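You operate a simulated robot arm through the tools that you are given. There is no shell and no other tool.

You are at the controls of a simulated robot arm. One attempt, no reset.

Task
The yellow deck bolt is too short: swap it for the green one.
Fine: hang the yellow bolt in the bolt rest. Turn the new one with the tee key till a dark ring shows; more crushes the wood. Key back where it was; don't drop it. Set down upright: tee key.

It is judged by the outcome, as a careful person would: the job done as asked, and still so three seconds after it is handed in. It fails if anything else is knocked over, pushed out of place, dropped, spilled or broken.

Robot
A 7-joint arm with a two-finger parallel gripper, fixed in place. Base frame: the origin is at the foot of the arm, x ahead of it, y to its left, z up. Readings come in cm, degrees, newtons and seconds.
With the tool pointing down near the work surface it reaches from about 20 to 58 cm from the base axis. Its first joint turns from -66.0 to 66.0 degrees. Payload 2.5 kg.
The tool frame sits at the grasp point between the pads (the TCP): z along the fingers, y along the line on which they close. The tips reach 2.3 cm beyond it. Largest opening 9.4 cm; finger width 3.8, thickness 1; the body of the gripper, 5.4 by 9.6 cm, starts 3.9 cm behind the TCP.
Orientation is that of the tool frame in the base frame, as a unit quaternion [x, y, z, w]. With the fingers straight down and closing along the base's y, the tool's x points along the base's -x, its y along +y and its z along -z.

Tools
- The arm moves only by the tool play_rows. Its argument "steps" is a list that holds one entry, the list of rows, each a list of 7 numbers: the gripper command, from -1 (shut) to 1 (fully open), values between in proportion, then the shift along the base's x, y, z in units of 150 mm (1.0 is 150 mm), then the turn, a rotation vector about the base's x, y, z in units of 120 degrees (1.0 is 120 degrees). In form: [[[grip, tx, ty, tz, rx, ry, rz], ...]]. A call has 1 to 20 rows; each row is the pose to reach, as a shift and turn from the pose commanded when the call began. A call with a number of a shift or a turn outside -1 to 1 is refused whole. Rows are played at 5 a second. More than 5 cm and 8.6 degrees between two rows, or a gripper value outside its range, and nothing of the call is played. Where a pose cannot be reached the arm comes as near as it can. A force on the tool above 40 N (or 10 N above the force at the start of the call, whichever is more), or a blocked arm, ends the call early, and 0.2 s more pass. Each finger travels about 10.8 cm/s and halts on what it meets, pressing with about 43 N; the grip force reading is that of the motor and also rises with nothing between the fingers. The clock runs only during rows and for 0.2 s after the last one: add rows that repeat a pose to give the fingers time. The reply holds the time, the measured pose of the TCP, the force on the tool along the base axes, the opening and the grip force, in the units named above and with some noise, with the torque about the TCP (base axes, N m) and any sound that the robot's microphone picked up.
- Cameras (640 x 400 px; columns grow to the right, rows downward): "scene" is fixed at [11.24, -40.66, 53.62]; the picture's right is [0.87, -0.49, 0.00], its down [-0.32, -0.57, -0.76] and it looks along [0.37, 0.66, -0.65] (base axes); focal length 214 px, centre (320, 200). "wrist" rides on the gripper at [8.6, 1.6, -7.5] in the tool frame; the picture's right is [-0.18, 0.98, 0.00], its down [-0.58, -0.11, -0.81] and it looks along [-0.79, -0.15, 0.59] (tool axes); focal length 243 px, centre (320, 200). There is no depth. A picture from a camera that has moved, and an enlarged one, comes with that camera's place and axes in the base frame and with its lens.
- get_image(camera): a new picture of that camera. It takes no simulated time.
- inspect(camera, box): a new picture of the part [left, top, right, bottom] of that camera's present view, enlarged. It takes no simulated time.
- job_done(): hands the job in; it is judged then, once.

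Nothing tells you positions but the pictures and the camera data. Unless the task says otherwise, let go and move clear before handing in.

The tools are called after "Call:" by a JSON object that holds its "method" and its "body". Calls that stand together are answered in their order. play_rows: Moves the arm, as the interface text tells. Its arguments: {"type":"object","properties":{"steps":{"type":"array","items":{"type":"array","items":{"type":"array","items":{"type":"number"}}}}},"required":["steps"]} The other tools are called the same way: get_image (camera) takes a picture; inspect (camera, box) takes an enlarged picture of a part of a camera's view; job_done () hands the job in.

At the start:

```text
clock: 0.0
ee_pos: [41.87, -14.09, 39.73]
tool_rot: [0.0, 1.0, 0.0, 0.0]
contact_force: [-0.4, 0.8, 0.5]
moment: [0.01, -0.03, -0.02]
width: 9.4
finger_force: 0.1
```

scene: 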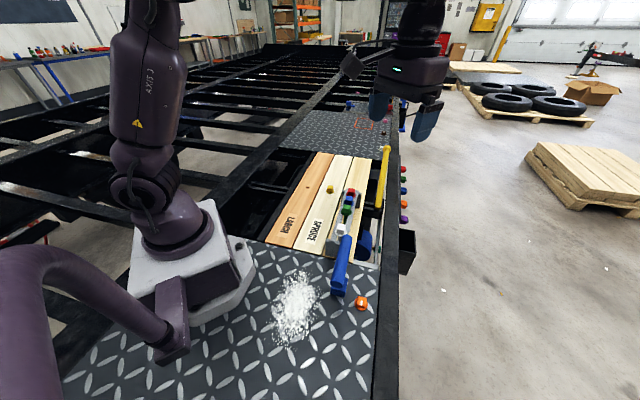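
wrist: 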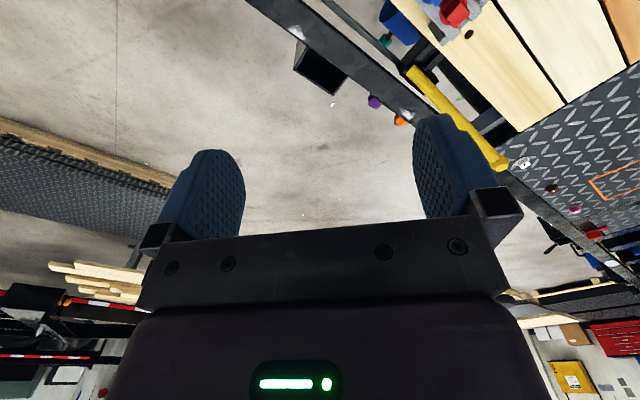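

I see a trailer deck with wooden planks (larch, spruce), bolts of several colours and tools; I need closer views to identify the yellow bolt, green bolt, bolt rest and tee key. I'll inspect enlarged parts first.

Call:
{"method": "inspect", "body": {"camera": "scene", "box": [260, 140, 420, 240]}}

Call:
{"method": "inspect", "body": {"camera": "scene", "box": [260, 220, 420, 320]}}

Call:
{"method": "inspect", "body": {"camera": "scene", "box": [310, 80, 430, 155]}}

Call:
{"method": "inspect", "body": {"camera": "wrist", "box": [280, 0, 640, 225]}}

```text
4.00 times, centred on (340, 190) of scene
camera zoom: at [11.24, -40.66, 53.62], right [0.87, -0.49, 0.0], down [-0.32, -0.57, -0.76], along [0.37, 0.66, -0.65], focal length 858 px, centre (240, 240)
```

zoom: 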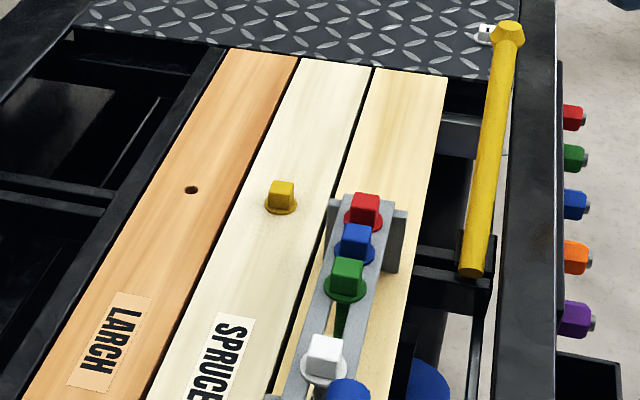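

```text
4.00 times, centred on (340, 270) of scene
camera zoom: at [11.24, -40.66, 53.62], right [0.87, -0.49, 0.0], down [-0.32, -0.57, -0.76], along [0.37, 0.66, -0.65], focal length 858 px, centre (240, -80)
```

zoom: 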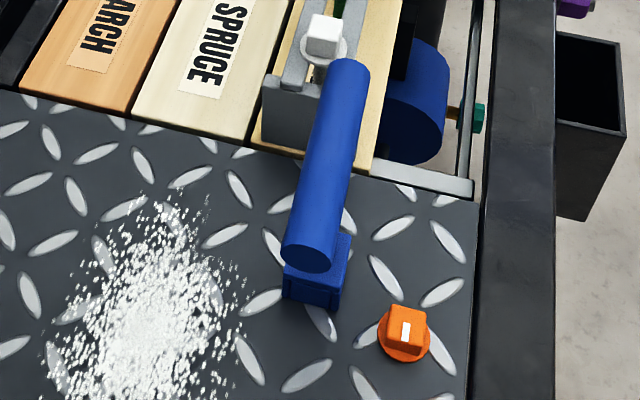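

```text
5.33 times, centred on (370, 118) of scene
camera zoom: at [11.24, -40.66, 53.62], right [0.87, -0.49, 0.0], down [-0.32, -0.57, -0.76], along [0.37, 0.66, -0.65], focal length 1144 px, centre (53, 640)
```

zoom: 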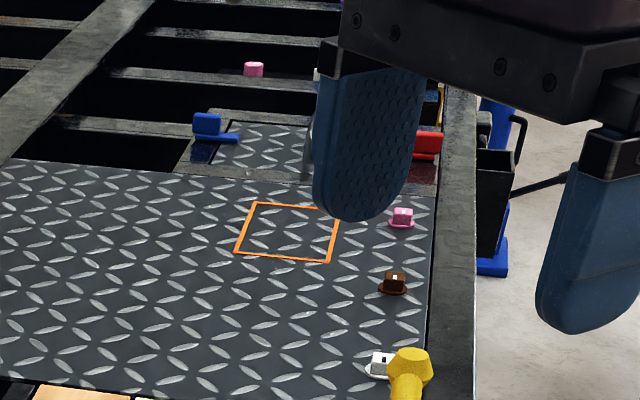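

```text
1.78 times, centred on (460, 112) of wrist
camera zoom: at [33.29, -12.58, 47.27], right [0.18, 0.98, 0.0], down [0.58, -0.11, 0.81], along [0.79, -0.15, -0.59], focal length 431 px, centre (71, 356)
```

zoom: 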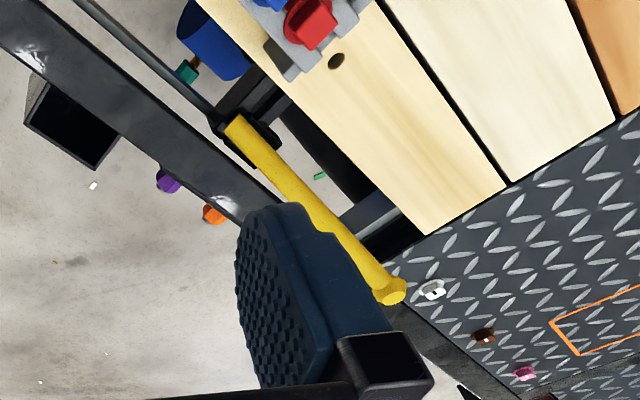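

The yellow bolt stands in the spruce plank; a grey rail holds red, blue, green and white bolts, and a blue T-shaped thing stands on the tread plate. I'll enlarge these further before moving.

Call:
{"method": "inspect", "body": {"camera": "scene", "box": [320, 180, 384, 220]}}

Call:
{"method": "inspect", "body": {"camera": "scene", "box": [320, 210, 400, 260]}}

Call:
{"method": "inspect", "body": {"camera": "scene", "box": [310, 260, 390, 310]}}

Call:
{"method": "inspect", "body": {"camera": "scene", "box": [300, 165, 364, 205]}}

```text
10.00 times, centred on (352, 200) of scene
camera zoom: at [11.24, -40.66, 53.62], right [0.87, -0.49, 0.0], down [-0.32, -0.57, -0.76], along [0.37, 0.66, -0.65], focal length 2145 px, centre (0, 200)
```

zoom: 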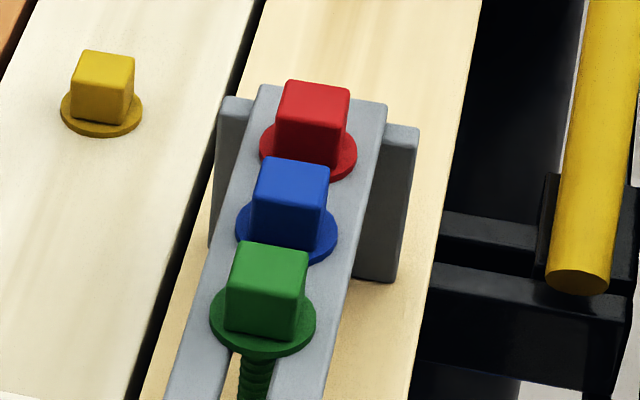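

```text
8.00 times, centred on (360, 235) of scene
camera zoom: at [11.24, -40.66, 53.62], right [0.87, -0.49, 0.0], down [-0.32, -0.57, -0.76], along [0.37, 0.66, -0.65], focal length 1716 px, centre (0, -80)
```

zoom: 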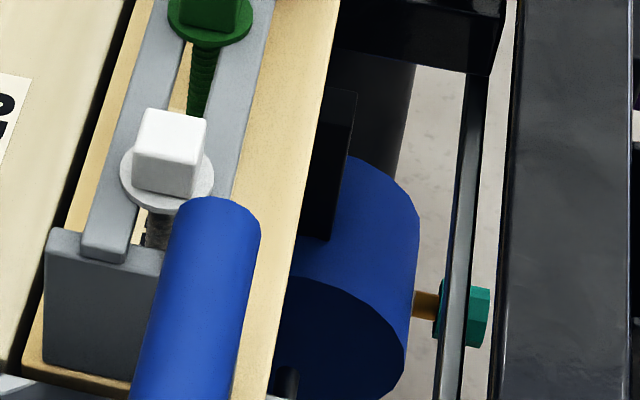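

```text
8.00 times, centred on (350, 285) of scene
camera zoom: at [11.24, -40.66, 53.62], right [0.87, -0.49, 0.0], down [-0.32, -0.57, -0.76], along [0.37, 0.66, -0.65], focal length 1716 px, centre (80, -480)
```

zoom: 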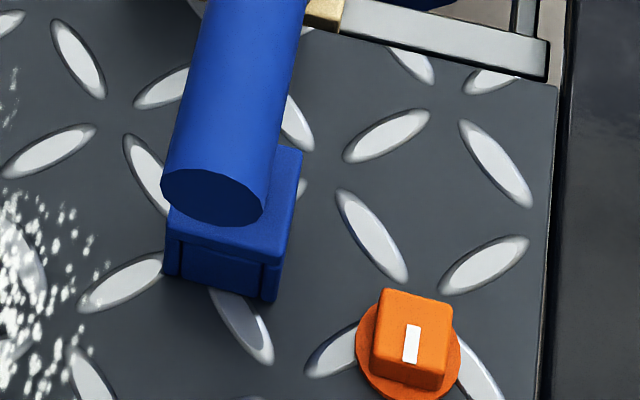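

```text
10.00 times, centred on (332, 185) of scene
camera zoom: at [11.24, -40.66, 53.62], right [0.87, -0.49, 0.0], down [-0.32, -0.57, -0.76], along [0.37, 0.66, -0.65], focal length 2145 px, centre (200, 350)
```

zoom: 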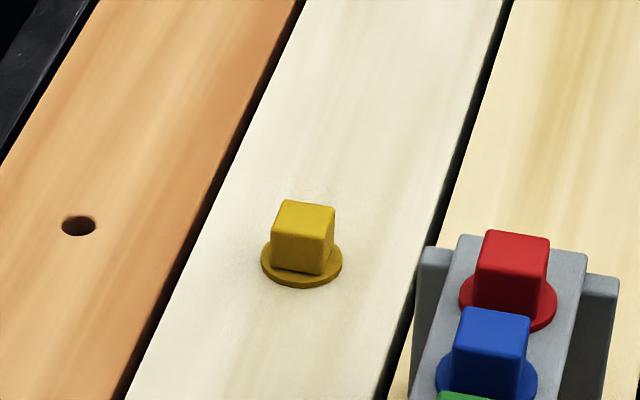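

The blue T-shaped object needs another viewpoint. I'm moving the arm back and left at a safe height so the wrist camera looks over the work area.

Call:
{"method": "play_rows", "body": {"steps": [[[1, -0.1, 0.12, -0.02, 0, 0, 0], [1, -0.26, 0.3, -0.06, 0, 0, 0], [1, -0.43, 0.5, -0.1, 0, 0, 0], [1, -0.6, 0.7, -0.15, 0, 0, 0], [1, -0.72, 0.86, -0.2, 0, 0, 0], [1, -0.79, 0.94, -0.25, 0, 0, 0], [1, -0.79, 0.94, -0.25, 0, 0, 0]]]}}

Call:
{"method": "get_image", "body": {"camera": "wrist"}}

Call:
{"method": "get_image", "body": {"camera": "scene"}}

```text
clock: 1.6
ee_pos: [30.07, 0.01, 35.98]
tool_rot: [0.0, 1.0, 0.0, 0.0]
contact_force: [-0.4, -0.2, -0.1]
moment: [0.0, -0.04, -0.03]
width: 9.39
finger_force: 0.1
```

```text
taken
camera wrist: at [21.56, 1.53, 43.43], right [0.18, 0.98, 0.0], down [0.58, -0.11, 0.81], along [0.79, -0.15, -0.59], focal length 243 px, centre (320, 200)
```

wrist: 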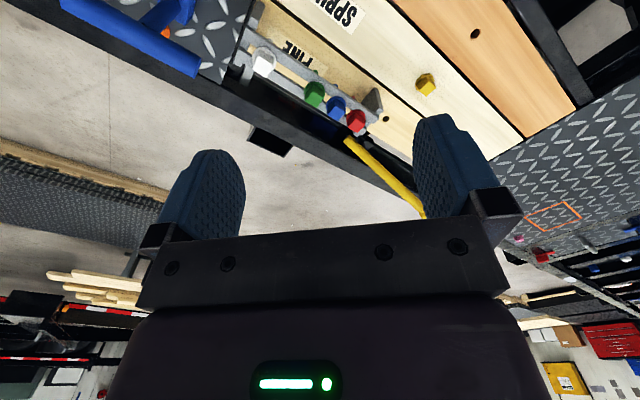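

```text
taken
```

scene: 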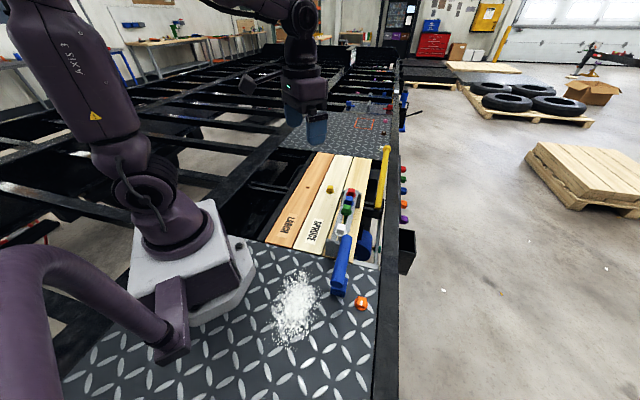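

I can now see the rail from above; next I zoom on the wrist picture to see the blue T-shaped tool and the rail.

Call:
{"method": "inspect", "body": {"camera": "wrist", "box": [40, 0, 240, 125]}}

Call:
{"method": "inspect", "body": {"camera": "wrist", "box": [220, 20, 412, 140]}}

Call:
{"method": "inspect", "body": {"camera": "wrist", "box": [380, 0, 572, 120]}}

```text
3.20 times, centred on (140, 62) of wrist
camera zoom: at [21.56, 1.53, 43.43], right [0.18, 0.98, 0.0], down [0.58, -0.11, 0.81], along [0.79, -0.15, -0.59], focal length 776 px, centre (896, 640)
```

zoom: 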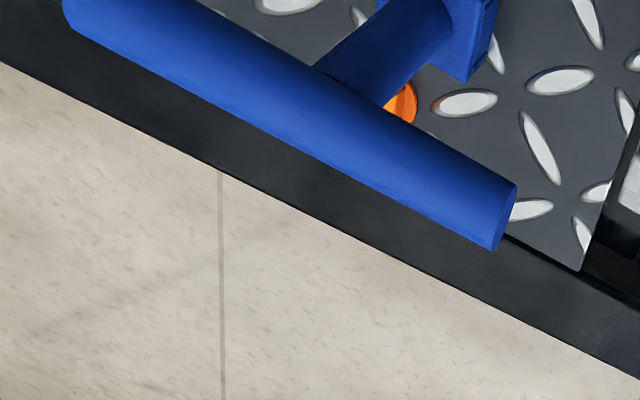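

```text
3.33 times, centred on (316, 80) of wrist
camera zoom: at [21.56, 1.53, 43.43], right [0.18, 0.98, 0.0], down [0.58, -0.11, 0.81], along [0.79, -0.15, -0.59], focal length 809 px, centre (333, 600)
```

zoom: 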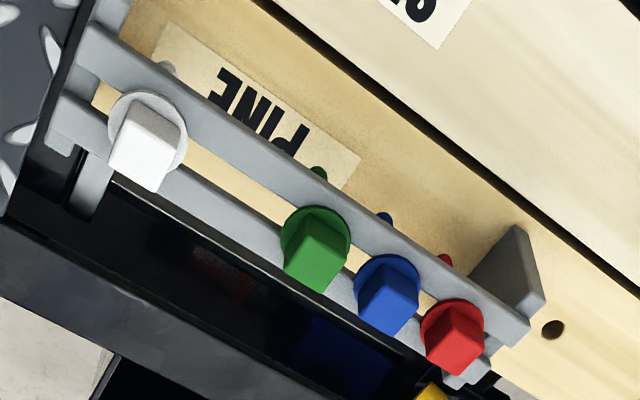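

```text
3.33 times, centred on (476, 60) of wrist
camera zoom: at [21.56, 1.53, 43.43], right [0.18, 0.98, 0.0], down [0.58, -0.11, 0.81], along [0.79, -0.15, -0.59], focal length 809 px, centre (-200, 667)
```

zoom: 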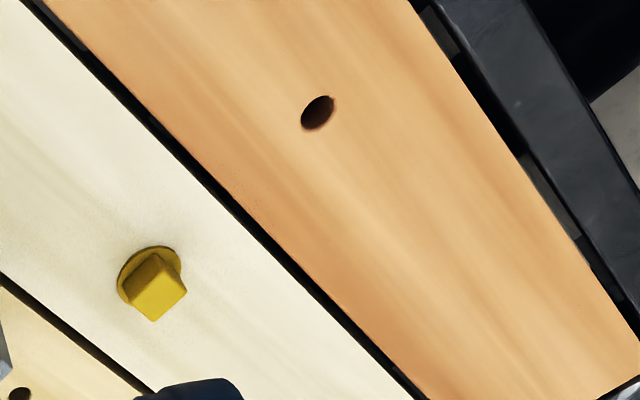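

The blue tee key stands upright on its square socket near (28.5, -19.8) with its crossbar at z≈14; the rail with the bolts runs at 45°, green near (41.6, -3.1, 7.8), an empty place near (38.6, -6.1), and the yellow bolt is near (47.9, 16.2, 0). I'll move nearer for a close look at the yellow bolt.

Call:
{"method": "play_rows", "body": {"steps": [[[1, 0.1, 0.12, -0.15, 0, 0, 0], [1, 0.2, 0.27, -0.35, 0, 0, 0], [1, 0.35, 0.45, -0.55, 0, 0, 0], [1, 0.48, 0.6, -0.75, 0, 0, 0], [1, 0.58, 0.7, -0.9, 0, 0, 0], [1, 0.6, 0.75, -1.0, 0, 0, 0], [1, 0.6, 0.75, -1.0, 0, 0, 0]]]}}

Call:
{"method": "get_image", "body": {"camera": "wrist"}}

Call:
{"method": "inspect", "body": {"camera": "wrist", "box": [340, 70, 436, 130]}}

Call:
{"method": "inspect", "body": {"camera": "wrist", "box": [0, 0, 320, 200]}}

```text
clock: 3.2
ee_pos: [38.87, 11.18, 20.82]
tool_rot: [0.001, 1.0, 0.0, 0.0]
contact_force: [0.0, -0.1, -1.1]
moment: [0.02, 0.01, -0.01]
width: 9.43
finger_force: 0.0
```

```text
taken
camera wrist: at [30.29, 12.88, 28.35], right [0.18, 0.98, 0.0], down [0.58, -0.11, 0.81], along [0.79, -0.15, -0.59], focal length 243 px, centre (320, 200)
```

wrist: 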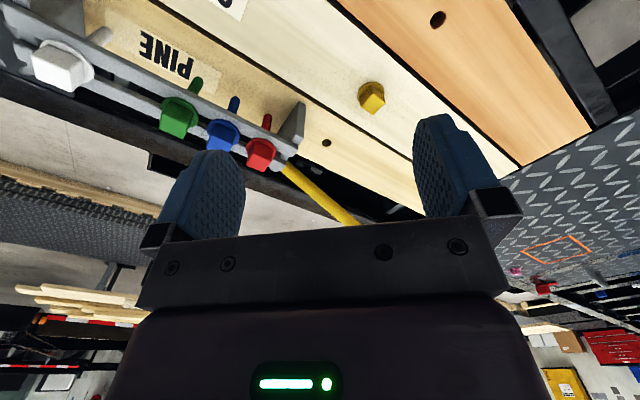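

```text
6.67 times, centred on (388, 100) of wrist
camera zoom: at [30.29, 12.88, 28.35], right [0.18, 0.98, 0.0], down [0.58, -0.11, 0.81], along [0.79, -0.15, -0.59], focal length 1618 px, centre (-133, 867)
```

zoom: 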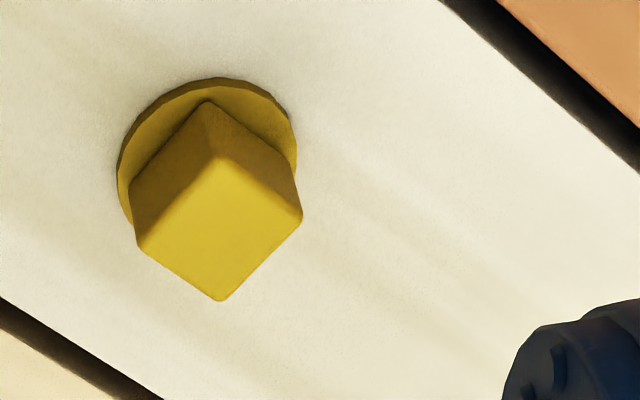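

```text
2.00 times, centred on (160, 100) of wrist
camera zoom: at [30.29, 12.88, 28.35], right [0.18, 0.98, 0.0], down [0.58, -0.11, 0.81], along [0.79, -0.15, -0.59], focal length 485 px, centre (640, 400)
```

zoom: 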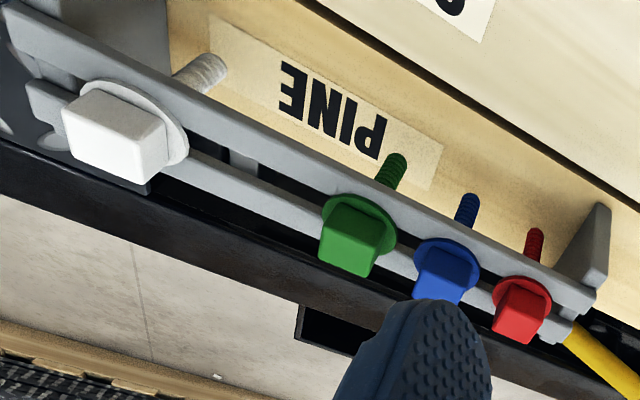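

The yellow head is a 2 cm square with its faces at 45° to the base axes, centred near (47.4, 15.9). I'll take enlarged views of the rail before acting.

Call:
{"method": "inspect", "body": {"camera": "wrist", "box": [0, 10, 128, 90]}}

Call:
{"method": "inspect", "body": {"camera": "wrist", "box": [140, 70, 300, 170]}}

Call:
{"method": "inspect", "body": {"camera": "scene", "box": [328, 200, 376, 230]}}

```text
5.00 times, centred on (64, 50) of wrist
camera zoom: at [30.29, 12.88, 28.35], right [0.18, 0.98, 0.0], down [0.58, -0.11, 0.81], along [0.79, -0.15, -0.59], focal length 1213 px, centre (1600, 950)
```

zoom: 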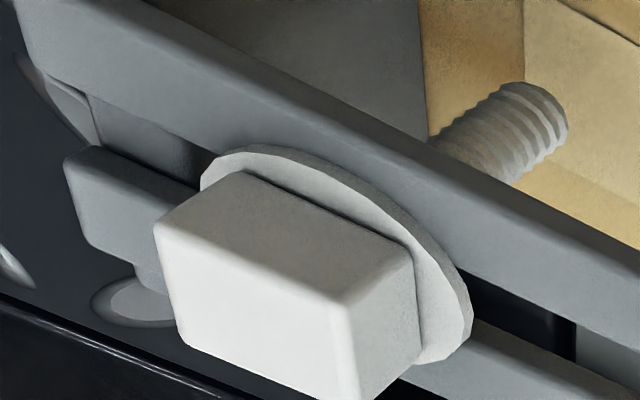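

```text
4.00 times, centred on (220, 120) of wrist
camera zoom: at [30.29, 12.88, 28.35], right [0.18, 0.98, 0.0], down [0.58, -0.11, 0.81], along [0.79, -0.15, -0.59], focal length 970 px, centre (720, 520)
```

zoom: 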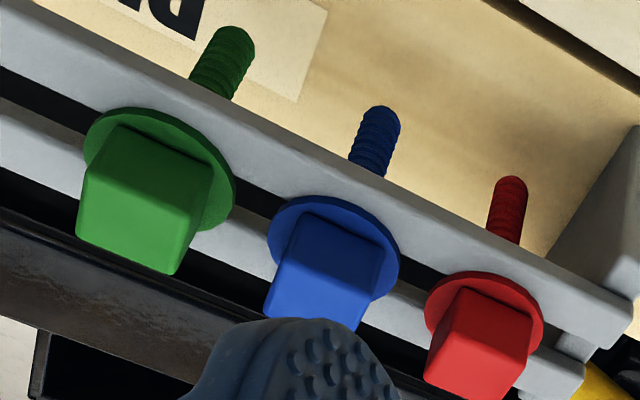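

```text
13.33 times, centred on (352, 215) of scene
camera zoom: at [11.25, -40.65, 53.62], right [0.87, -0.49, 0.0], down [-0.32, -0.57, -0.76], along [0.37, 0.66, -0.65], focal length 2860 px, centre (-107, 0)
```

zoom: 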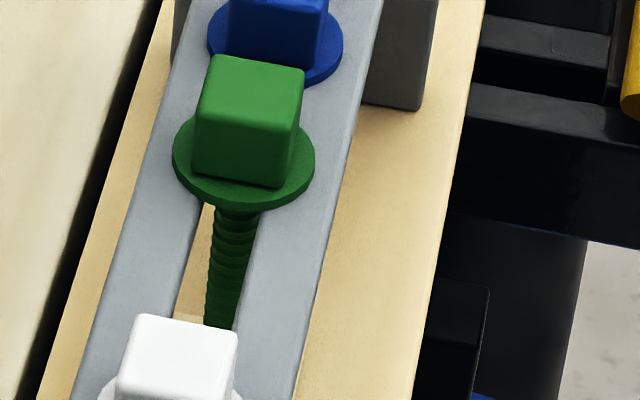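

The bolts hang freely in a slot about 1.1 cm wide with shanks down to z≈1.2. I'm going above the yellow bolt with a 45° yaw, still high, to check alignment.

Call:
{"method": "play_rows", "body": {"steps": [[[1, 0.05, 0.03, -0.05, 0, 0, 0.05], [1, 0.12, 0.07, -0.12, 0, 0, 0.1], [1, 0.2, 0.11, -0.2, 0, 0, 0.15], [1, 0.28, 0.16, -0.28, 0, 0, 0.2], [1, 0.36, 0.2, -0.37, 0, 0, 0.25], [1, 0.44, 0.25, -0.46, 0, 0, 0.3], [1, 0.51, 0.29, -0.55, 0, 0, 0.34], [1, 0.559, 0.309, -0.599, 0, 0, 0.375], [1, 0.559, 0.309, -0.599, 0, 0, 0.375], [1, 0.559, 0.309, -0.599, 0, 0, 0.375]]]}}

Call:
{"method": "get_image", "body": {"camera": "wrist"}}

Call:
{"method": "get_image", "body": {"camera": "scene"}}

```text
clock: 5.4
ee_pos: [47.33, 15.85, 12.03]
tool_rot: [-0.383, 0.924, 0.0, 0.0]
contact_force: [0.5, 0.4, -1.3]
moment: [-0.04, -0.03, -0.01]
width: 9.37
finger_force: 0.0
```

```text
taken
camera wrist: at [40.18, 10.84, 19.52], right [-0.57, 0.82, 0.0], down [0.49, 0.33, 0.81], along [0.66, 0.46, -0.59], focal length 243 px, centre (320, 200)
```

wrist: 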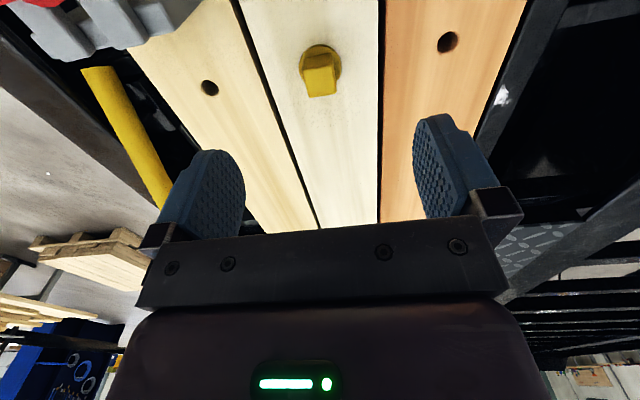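

```text
taken
```

scene: 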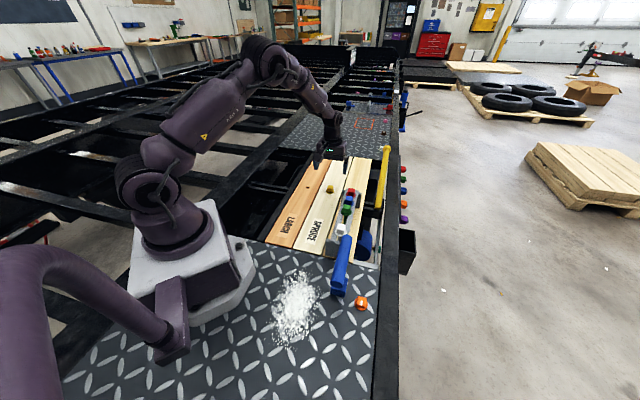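

The 45° yaw is reached exactly and the bolt appears right under the grasp point. I'll zoom to refine its centre.

Call:
{"method": "inspect", "body": {"camera": "wrist", "box": [272, 30, 368, 110]}}

Call:
{"method": "inspect", "body": {"camera": "wrist", "box": [180, 60, 260, 110]}}

```text
5.00 times, centred on (320, 70) of wrist
camera zoom: at [40.18, 10.84, 19.52], right [-0.57, 0.82, 0.0], down [0.49, 0.33, 0.81], along [0.66, 0.46, -0.59], focal length 1213 px, centre (320, 850)
```

zoom: 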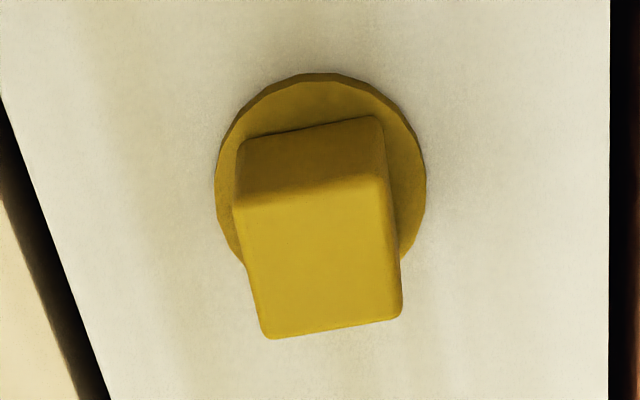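

```text
8.00 times, centred on (220, 85) of wrist
camera zoom: at [40.18, 10.84, 19.52], right [-0.57, 0.82, 0.0], down [0.49, 0.33, 0.81], along [0.66, 0.46, -0.59], focal length 1941 px, centre (1120, 1120)
```

zoom: 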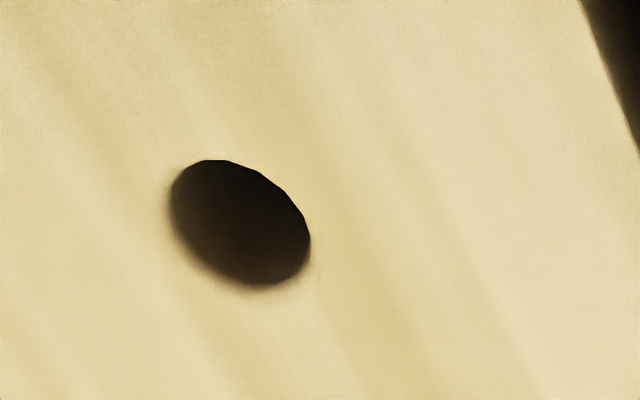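

The bolt head is square to the fingers and centred within about 1 mm. I lower to z≈4 with open fingers and look at the tips' height beside the head.

Call:
{"method": "play_rows", "body": {"steps": [[[1, 0, 0.003, -0.1, 0, 0, 0], [1, 0, 0.003, -0.25, 0, 0, 0], [1, 0, 0.003, -0.4, 0, 0, 0], [1, 0, 0.003, -0.5, 0, 0, 0], [1, 0, 0.003, -0.533, 0, 0, 0], [1, 0, 0.003, -0.533, 0, 0, 0]]]}}

Call:
{"method": "get_image", "body": {"camera": "wrist"}}

Call:
{"method": "inspect", "body": {"camera": "scene", "box": [296, 160, 360, 200]}}

```text
clock: 6.8
ee_pos: [47.36, 15.98, 4.0]
tool_rot: [-0.383, 0.924, 0.0, 0.0]
contact_force: [-0.4, -0.2, -0.1]
moment: [0.0, 0.01, -0.02]
width: 9.4
finger_force: 0.0
```

```text
taken
camera wrist: at [40.27, 10.89, 11.5], right [-0.57, 0.82, 0.0], down [0.49, 0.33, 0.81], along [0.67, 0.46, -0.59], focal length 243 px, centre (320, 200)
```

wrist: 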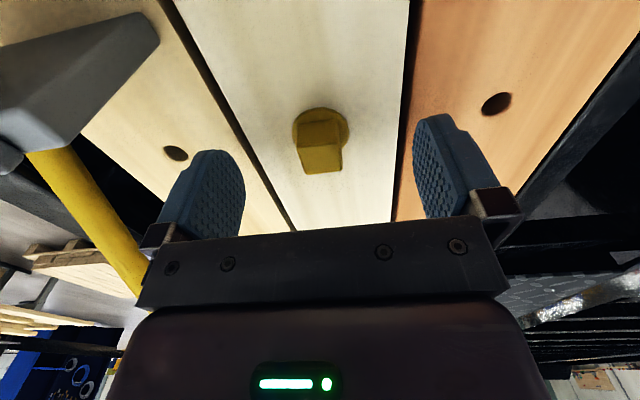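

```text
10.00 times, centred on (328, 180) of scene
camera zoom: at [11.24, -40.66, 53.62], right [0.87, -0.49, 0.0], down [-0.32, -0.57, -0.76], along [0.37, 0.66, -0.65], focal length 2145 px, centre (240, 400)
```

zoom: 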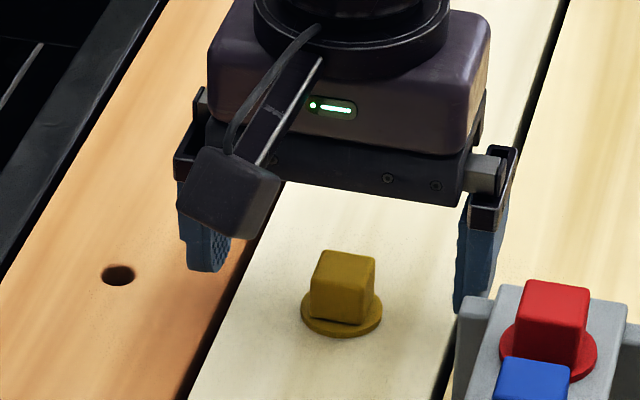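

Call:
{"method": "inspect", "body": {"camera": "wrist", "box": [272, 90, 368, 190]}}

Call:
{"method": "inspect", "body": {"camera": "wrist", "box": [140, 80, 540, 230]}}

```text
4.00 times, centred on (320, 140) of wrist
camera zoom: at [40.27, 10.89, 11.5], right [-0.57, 0.82, 0.0], down [0.49, 0.33, 0.81], along [0.67, 0.46, -0.59], focal length 970 px, centre (320, 440)
```

zoom: 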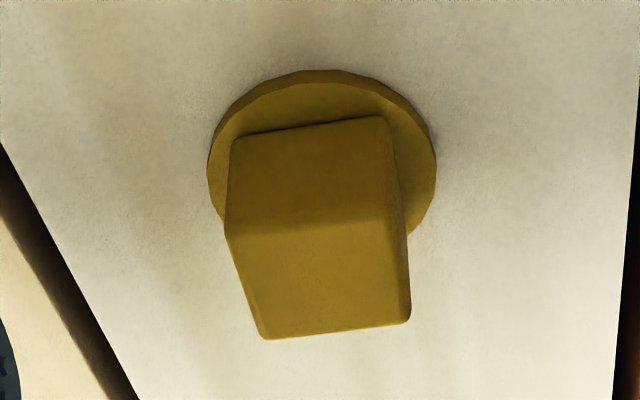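

```text
1.60 times, centred on (340, 155) of wrist
camera zoom: at [40.27, 10.89, 11.5], right [-0.57, 0.82, 0.0], down [0.49, 0.33, 0.81], along [0.67, 0.46, -0.59], focal length 388 px, centre (288, 272)
```

zoom: 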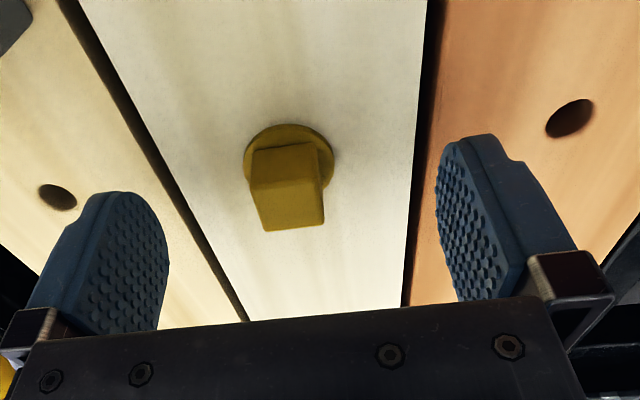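

The head top is at z≈2.6 and the flange at about 0.5, so I lower to z=3.2 (tips ≈0.9) and close on the head.

Call:
{"method": "play_rows", "body": {"steps": [[[1, 0, 0, -0.03, 0, 0, 0], [1, 0, 0, -0.053, 0, 0, 0], [1, 0, 0, -0.053, 0, 0, 0], [0.2, 0, 0, -0.053, 0, 0, 0], [-0.3, 0, 0, -0.053, 0, 0, 0], [-0.6, 0, 0, -0.053, 0, 0, 0], [-1, 0, 0, -0.053, 0, 0, 0], [-1, 0, 0, -0.053, 0, 0, 0], [-1, 0, 0, -0.053, 0, 0, 0]]]}}

Call:
{"method": "get_image", "body": {"camera": "wrist"}}

Call:
{"method": "inspect", "body": {"camera": "scene", "box": [296, 160, 360, 200]}}

```text
clock: 8.8
ee_pos: [47.35, 15.78, 3.2]
tool_rot: [-0.383, 0.924, 0.0, 0.0]
contact_force: [-0.3, 0.6, -0.1]
moment: [0.02, -0.02, -0.01]
width: 2.1
finger_force: 43.2
```

```text
taken
camera wrist: at [40.26, 10.85, 10.71], right [-0.57, 0.82, 0.0], down [0.49, 0.33, 0.81], along [0.67, 0.46, -0.59], focal length 243 px, centre (320, 200)
```

wrist: 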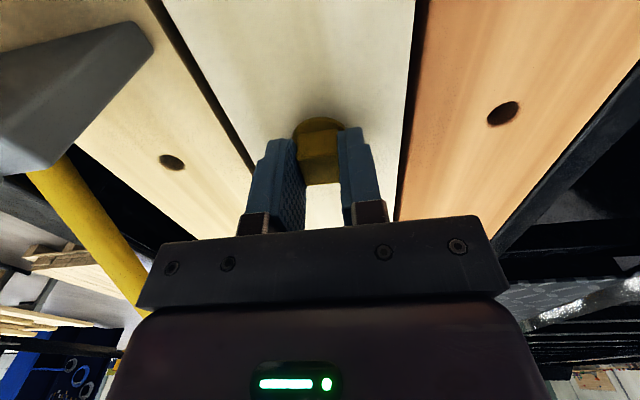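

```text
10.00 times, centred on (328, 180) of scene
camera zoom: at [11.24, -40.66, 53.62], right [0.87, -0.49, 0.0], down [-0.32, -0.57, -0.76], along [0.37, 0.66, -0.65], focal length 2145 px, centre (240, 400)
```

zoom: 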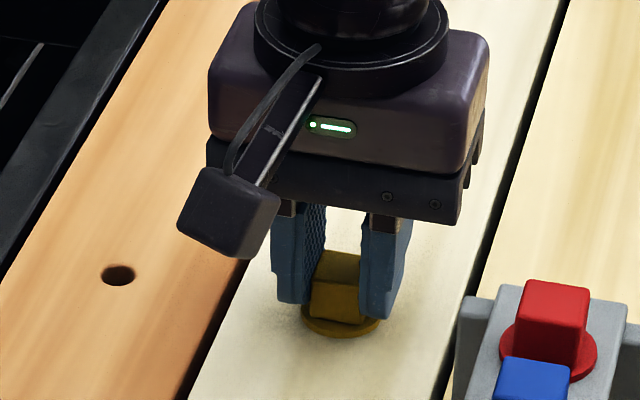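

The head is held (width 2.1 cm). I test with a very small lift to feel whether the bolt is loose or threaded in.

Call:
{"method": "play_rows", "body": {"steps": [[[-1, 0, 0, 0.007, 0, 0, 0], [-1, 0, 0, 0.014, 0, 0, 0], [-1, 0, 0, 0.014, 0, 0, 0]]]}}

Call:
{"method": "inspect", "body": {"camera": "scene", "box": [296, 160, 360, 200]}}

```text
clock: 9.6
ee_pos: [47.41, 15.81, 3.49]
tool_rot: [-0.382, 0.924, 0.001, 0.001]
contact_force: [-0.5, 0.3, -1.6]
moment: [0.06, 0.01, 0.03]
width: 2.1
finger_force: 43.3
```

```text
10.00 times, centred on (328, 180) of scene
camera zoom: at [11.24, -40.66, 53.62], right [0.87, -0.49, 0.0], down [-0.32, -0.57, -0.76], along [0.37, 0.66, -0.65], focal length 2145 px, centre (240, 400)
```

zoom: 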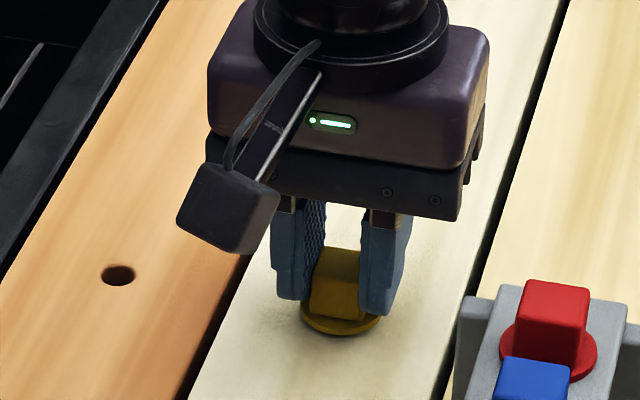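

It moved with hardly any force, so the bolt seems loose. I lift a little more and watch whether the bolt comes along.

Call:
{"method": "play_rows", "body": {"steps": [[[-1, 0, 0, 0.02, 0, 0, 0], [-1, 0, 0, 0.04, 0, 0, 0], [-1, 0, 0, 0.053, 0, 0, 0], [-1, 0, 0, 0.053, 0, 0, 0]]]}}

Call:
{"method": "inspect", "body": {"camera": "scene", "box": [296, 160, 360, 200]}}

Call:
{"method": "inspect", "body": {"camera": "wrist", "box": [240, 90, 400, 190]}}

```text
clock: 10.6
ee_pos: [47.42, 15.76, 4.26]
tool_rot: [-0.383, 0.924, -0.001, 0.0]
contact_force: [-1.1, 0.7, -0.8]
moment: [-0.02, 0.0, 0.02]
width: 2.07
finger_force: 43.7
```

```text
10.00 times, centred on (328, 180) of scene
camera zoom: at [11.24, -40.66, 53.62], right [0.87, -0.49, 0.0], down [-0.32, -0.57, -0.76], along [0.37, 0.66, -0.65], focal length 2145 px, centre (240, 400)
```

zoom: 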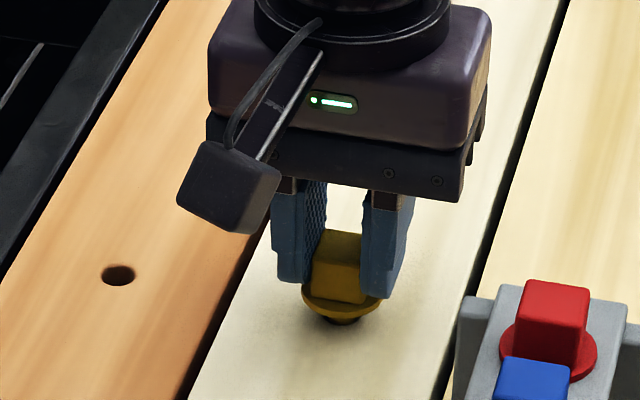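

```text
4.00 times, centred on (320, 140) of wrist
camera zoom: at [40.24, 10.8, 11.78], right [-0.57, 0.83, 0.0], down [0.49, 0.33, 0.81], along [0.67, 0.46, -0.59], focal length 970 px, centre (320, 440)
```

zoom: 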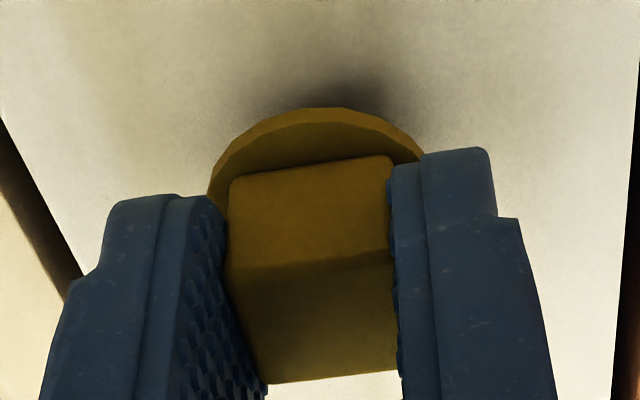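

The yellow bolt is loose and comes up with the gripper. I lift it straight out and high enough to clear the rail, then check its length.

Call:
{"method": "play_rows", "body": {"steps": [[[-1, 0, 0, 0.06, 0, 0, 0], [-1, 0, 0, 0.15, 0, 0, 0], [-1, 0, 0, 0.27, 0, 0, 0], [-1, 0, 0, 0.42, 0, 0, 0], [-1, 0, 0, 0.58, 0, 0, 0], [-1, 0, 0, 0.75, 0, 0, 0], [-1, 0, 0, 0.9, 0, 0, 0], [-1, 0, 0, 1.0, 0, 0, 0], [-1, 0, 0, 1.0, 0, 0, 0]]]}}

Call:
{"method": "get_image", "body": {"camera": "wrist"}}

Call:
{"method": "inspect", "body": {"camera": "scene", "box": [288, 110, 384, 190]}}

Call:
{"method": "inspect", "body": {"camera": "scene", "box": [300, 165, 364, 205]}}

```text
clock: 12.6
ee_pos: [47.29, 15.81, 19.23]
tool_rot: [-0.383, 0.924, 0.0, 0.0]
contact_force: [0.2, 0.5, -1.1]
moment: [0.03, -0.01, 0.01]
width: 2.11
finger_force: 42.2
```

```text
taken
camera wrist: at [40.09, 10.93, 26.78], right [-0.57, 0.82, 0.0], down [0.49, 0.33, 0.81], along [0.67, 0.46, -0.59], focal length 243 px, centre (320, 200)
```

wrist: 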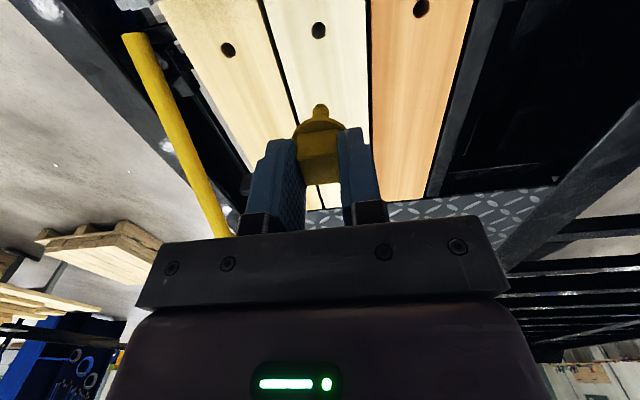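

```text
5.00 times, centred on (336, 150) of scene
camera zoom: at [11.24, -40.66, 53.62], right [0.87, -0.49, 0.0], down [-0.32, -0.57, -0.76], along [0.37, 0.66, -0.65], focal length 1072 px, centre (240, 450)
```

zoom: 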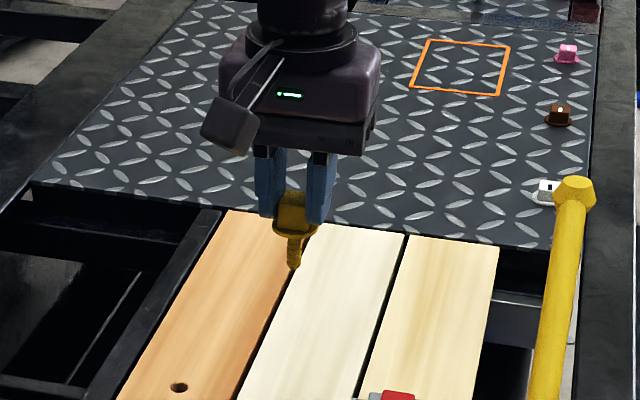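

```text
10.00 times, centred on (332, 185) of scene
camera zoom: at [11.24, -40.66, 53.62], right [0.87, -0.49, 0.0], down [-0.32, -0.57, -0.76], along [0.37, 0.66, -0.65], focal length 2145 px, centre (200, 350)
```

zoom: 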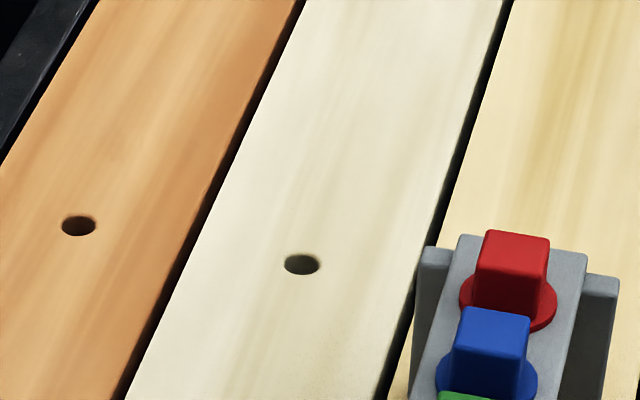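

The yellow bolt is out with a short shank of about 3 cm and the spruce hole is empty. I'm carrying it at height above the empty place on the rail, keeping the 45° yaw.

Call:
{"method": "play_rows", "body": {"steps": [[[-1, -0.02, -0.06, 0.1, 0, 0, 0], [-1, -0.06, -0.16, 0.22, 0, 0, 0], [-1, -0.12, -0.3, 0.34, 0, 0, 0], [-1, -0.18, -0.45, 0.44, 0, 0, 0], [-1, -0.25, -0.62, 0.5, 0, 0, 0], [-1, -0.32, -0.8, 0.5, 0, 0, 0], [-1, -0.39, -0.98, 0.5, 0, 0, 0]]]}}

Call:
{"method": "play_rows", "body": {"steps": [[[-1, -0.06, -0.15, 0, 0, 0, 0], [-1, -0.12, -0.31, 0, 0, 0, 0], [-1, -0.17, -0.43, 0, 0, 0, 0], [-1, -0.197, -0.49, 0, 0, 0, 0], [-1, -0.197, -0.49, 0, 0, 0, 0], [-1, -0.197, -0.49, 0, 0, 0, 0]]]}}

Call:
{"method": "get_image", "body": {"camera": "wrist"}}

Call:
{"method": "inspect", "body": {"camera": "wrist", "box": [240, 0, 400, 100]}}

Call:
{"method": "get_image", "body": {"camera": "scene"}}

```text
clock: 14.2
ee_pos: [41.48, 0.97, 27.0]
tool_rot: [-0.383, 0.924, 0.0, 0.0]
contact_force: [0.2, 0.1, -0.8]
moment: [-0.01, 0.02, -0.02]
width: 2.1
finger_force: 43.2
```

```text
clock: 15.6
ee_pos: [38.67, -6.22, 27.0]
tool_rot: [-0.383, 0.924, 0.0, 0.001]
contact_force: [-0.6, 0.5, -0.1]
moment: [0.03, -0.02, 0.01]
width: 2.1
finger_force: 43.0
```

```text
taken
camera wrist: at [31.45, -11.2, 34.42], right [-0.57, 0.82, 0.0], down [0.49, 0.33, 0.81], along [0.67, 0.46, -0.59], focal length 243 px, centre (320, 200)
```

wrist: 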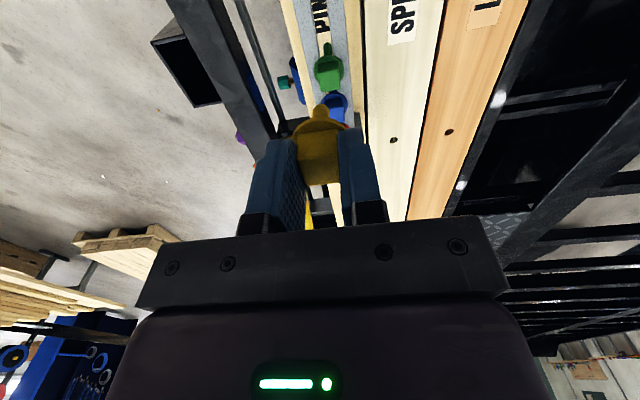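

```text
4.00 times, centred on (320, 50) of wrist
camera zoom: at [31.45, -11.2, 34.42], right [-0.57, 0.82, 0.0], down [0.49, 0.33, 0.81], along [0.67, 0.46, -0.59], focal length 970 px, centre (320, 800)
```

zoom: 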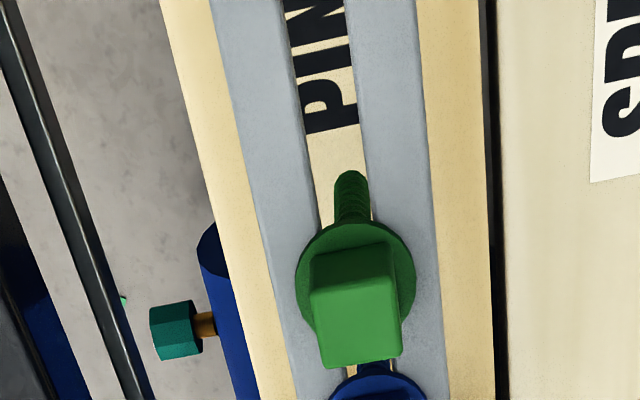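

```text
taken
```

scene: 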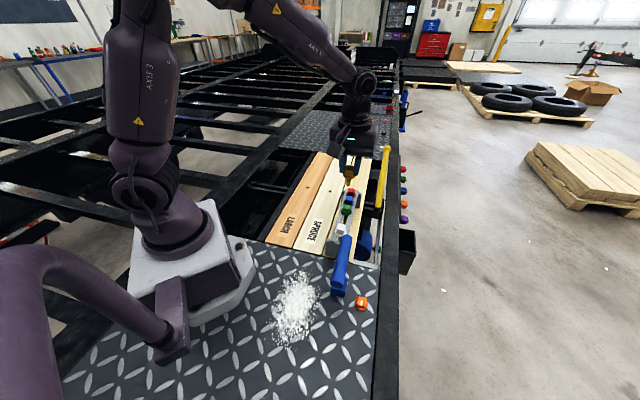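

The slot line appears nearly under the grasp point; I enlarge the view to measure the remaining sideways offset.

Call:
{"method": "inspect", "body": {"camera": "wrist", "box": [288, 0, 352, 40]}}

Call:
{"method": "inspect", "body": {"camera": "wrist", "box": [280, 90, 360, 140]}}

Call:
{"method": "inspect", "body": {"camera": "scene", "box": [320, 150, 416, 250]}}

```text
10.00 times, centred on (320, 20) of wrist
camera zoom: at [31.45, -11.2, 34.42], right [-0.57, 0.82, 0.0], down [0.49, 0.33, 0.81], along [0.67, 0.46, -0.59], focal length 2426 px, centre (320, 2000)
```

zoom: 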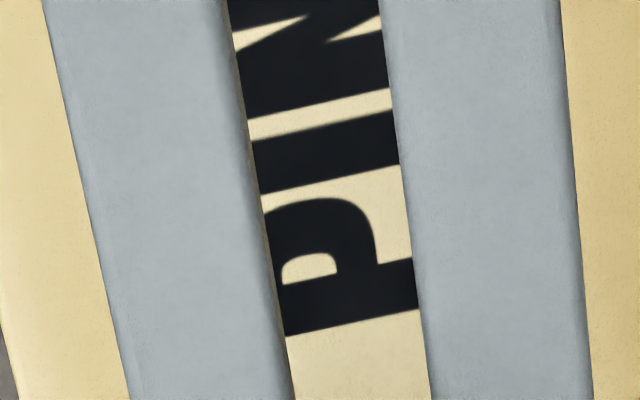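

```text
8.00 times, centred on (320, 115) of wrist
camera zoom: at [31.45, -11.2, 34.42], right [-0.57, 0.82, 0.0], down [0.49, 0.33, 0.81], along [0.67, 0.46, -0.59], focal length 1941 px, centre (320, 880)
```

zoom: 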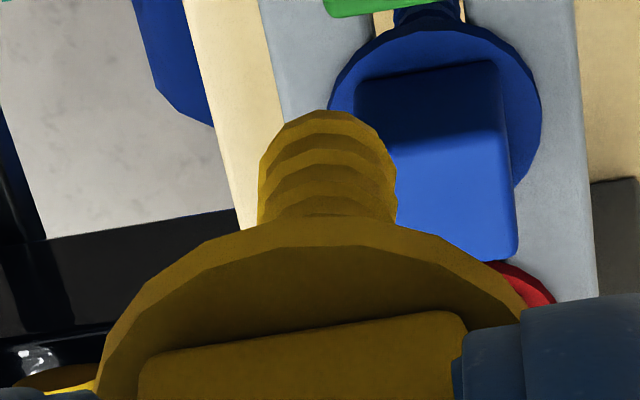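

```text
4.00 times, centred on (368, 200) of scene
camera zoom: at [11.24, -40.66, 53.62], right [0.87, -0.49, 0.0], down [-0.32, -0.57, -0.76], along [0.37, 0.66, -0.65], focal length 858 px, centre (128, 200)
```

zoom: 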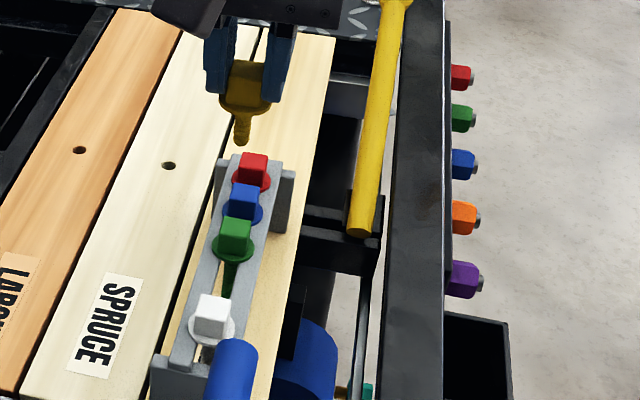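

The shank is about 1.0 cm and the slot about 1.4 cm wide; the slot centre is about 1.2 mm to one side. I correct this and lower until the shank tip is just above the rail.

Call:
{"method": "play_rows", "body": {"steps": [[[-1, -0.0057, 0.0057, -0.05, 0, 0, 0], [-1, -0.0057, 0.0057, -0.17, 0, 0, 0], [-1, -0.0057, 0.0057, -0.32, 0, 0, 0], [-1, -0.0057, 0.0057, -0.48, 0, 0, 0], [-1, -0.0057, 0.0057, -0.62, 0, 0, 0], [-1, -0.0057, 0.0057, -0.73, 0, 0, 0], [-1, -0.0057, 0.0057, -0.78, 0, 0, 0], [-1, -0.0057, 0.0057, -0.78, 0, 0, 0], [-1, -0.0057, 0.0057, -0.78, 0, 0, 0]]]}}

Call:
{"method": "get_image", "body": {"camera": "wrist"}}

Call:
{"method": "inspect", "body": {"camera": "wrist", "box": [272, 70, 368, 130]}}

Call:
{"method": "inspect", "body": {"camera": "scene", "box": [304, 180, 400, 260]}}

```text
clock: 17.6
ee_pos: [38.53, -6.25, 15.12]
tool_rot: [-0.382, 0.924, 0.0, 0.0]
contact_force: [0.7, 0.3, -0.4]
moment: [-0.01, 0.02, 0.01]
width: 2.11
finger_force: 43.1
```

```text
taken
camera wrist: at [31.34, -11.09, 22.59], right [-0.57, 0.82, 0.0], down [0.49, 0.33, 0.81], along [0.67, 0.46, -0.59], focal length 243 px, centre (320, 200)
```

wrist: 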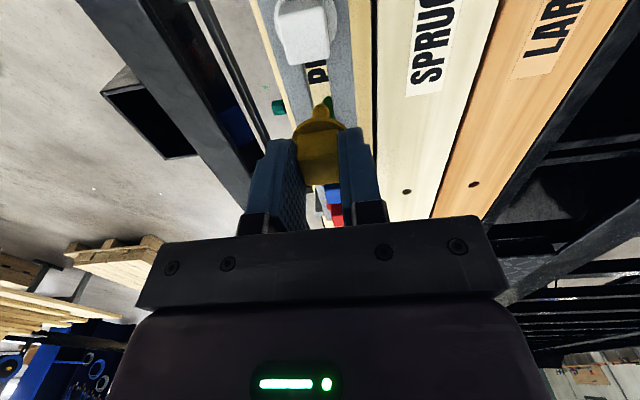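

```text
6.67 times, centred on (320, 100) of wrist
camera zoom: at [31.34, -11.09, 22.59], right [-0.57, 0.82, 0.0], down [0.49, 0.33, 0.81], along [0.67, 0.46, -0.59], focal length 1618 px, centre (320, 867)
```

zoom: 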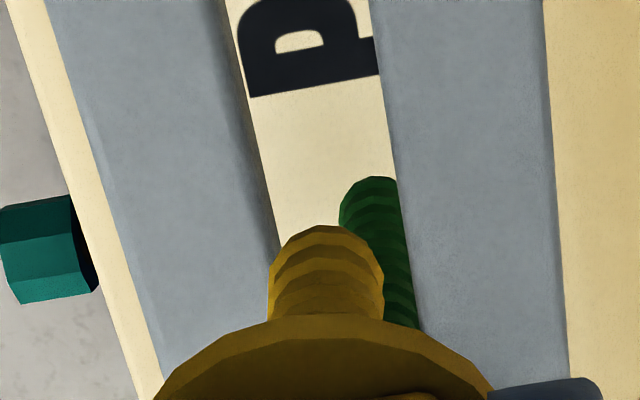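

```text
5.00 times, centred on (352, 220) of scene
camera zoom: at [11.24, -40.66, 53.62], right [0.87, -0.49, 0.0], down [-0.32, -0.57, -0.76], along [0.37, 0.66, -0.65], focal length 1072 px, centre (160, 100)
```

zoom: 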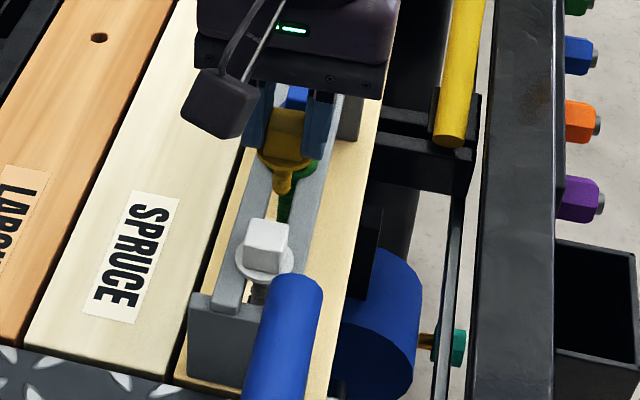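

The shank tip is centred over the slot to within a fraction of a millimetre. I lower it in slowly to just above the seat.

Call:
{"method": "play_rows", "body": {"steps": [[[-1, 0, 0, -0.04, 0, 0, 0], [-1, 0, 0, -0.09, 0, 0, 0], [-1, 0, 0, -0.14, 0, 0, 0], [-1, 0, 0, -0.19, 0, 0, 0], [-1, 0, 0, -0.235, 0, 0, 0], [-1, 0, 0, -0.26, 0, 0, 0], [-1, 0, 0, -0.26, 0, 0, 0]]]}}

Call:
{"method": "get_image", "body": {"camera": "wrist"}}

Call:
{"method": "inspect", "body": {"camera": "wrist", "box": [256, 70, 384, 150]}}

Call:
{"method": "inspect", "body": {"camera": "scene", "box": [320, 190, 384, 245]}}

```text
clock: 19.2
ee_pos: [38.36, -6.05, 11.27]
tool_rot: [-0.382, 0.924, 0.0, 0.0]
contact_force: [0.0, 0.4, -0.9]
moment: [0.0, 0.01, 0.04]
width: 2.09
finger_force: 42.9
```

```text
taken
camera wrist: at [31.25, -11.04, 18.69], right [-0.57, 0.82, 0.0], down [0.49, 0.33, 0.81], along [0.67, 0.46, -0.59], focal length 243 px, centre (320, 200)
```

wrist: 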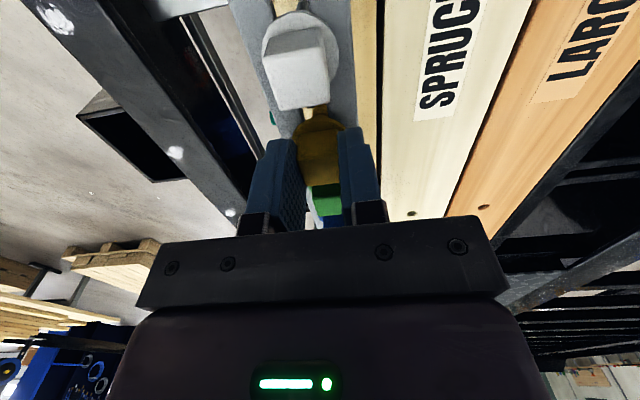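

```text
5.00 times, centred on (320, 110) of wrist
camera zoom: at [31.25, -11.04, 18.69], right [-0.57, 0.82, 0.0], down [0.49, 0.33, 0.81], along [0.67, 0.46, -0.59], focal length 1213 px, centre (320, 650)
```

zoom: 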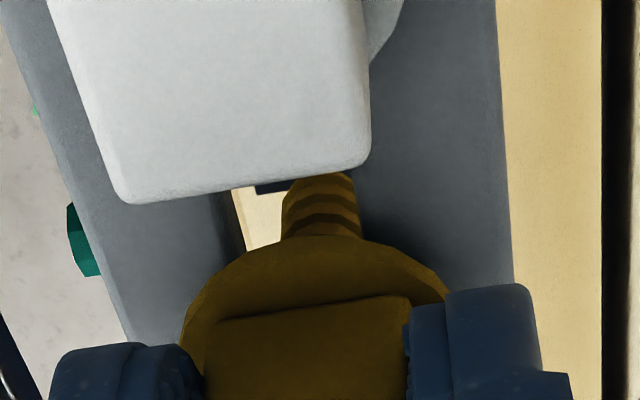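

```text
7.27 times, centred on (352, 218) of scene
camera zoom: at [11.24, -40.66, 53.62], right [0.87, -0.49, 0.0], down [-0.32, -0.57, -0.76], along [0.37, 0.66, -0.65], focal length 1560 px, centre (87, 73)
```

zoom: 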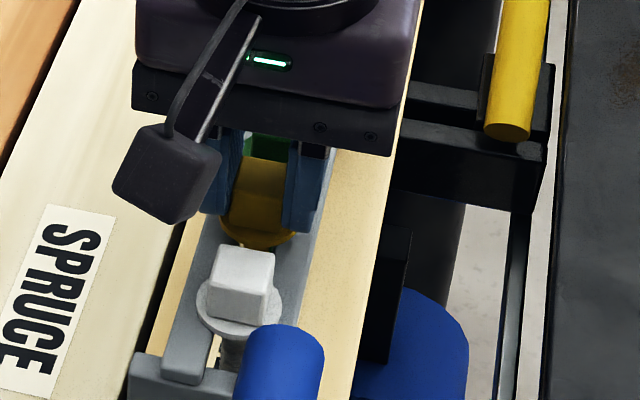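

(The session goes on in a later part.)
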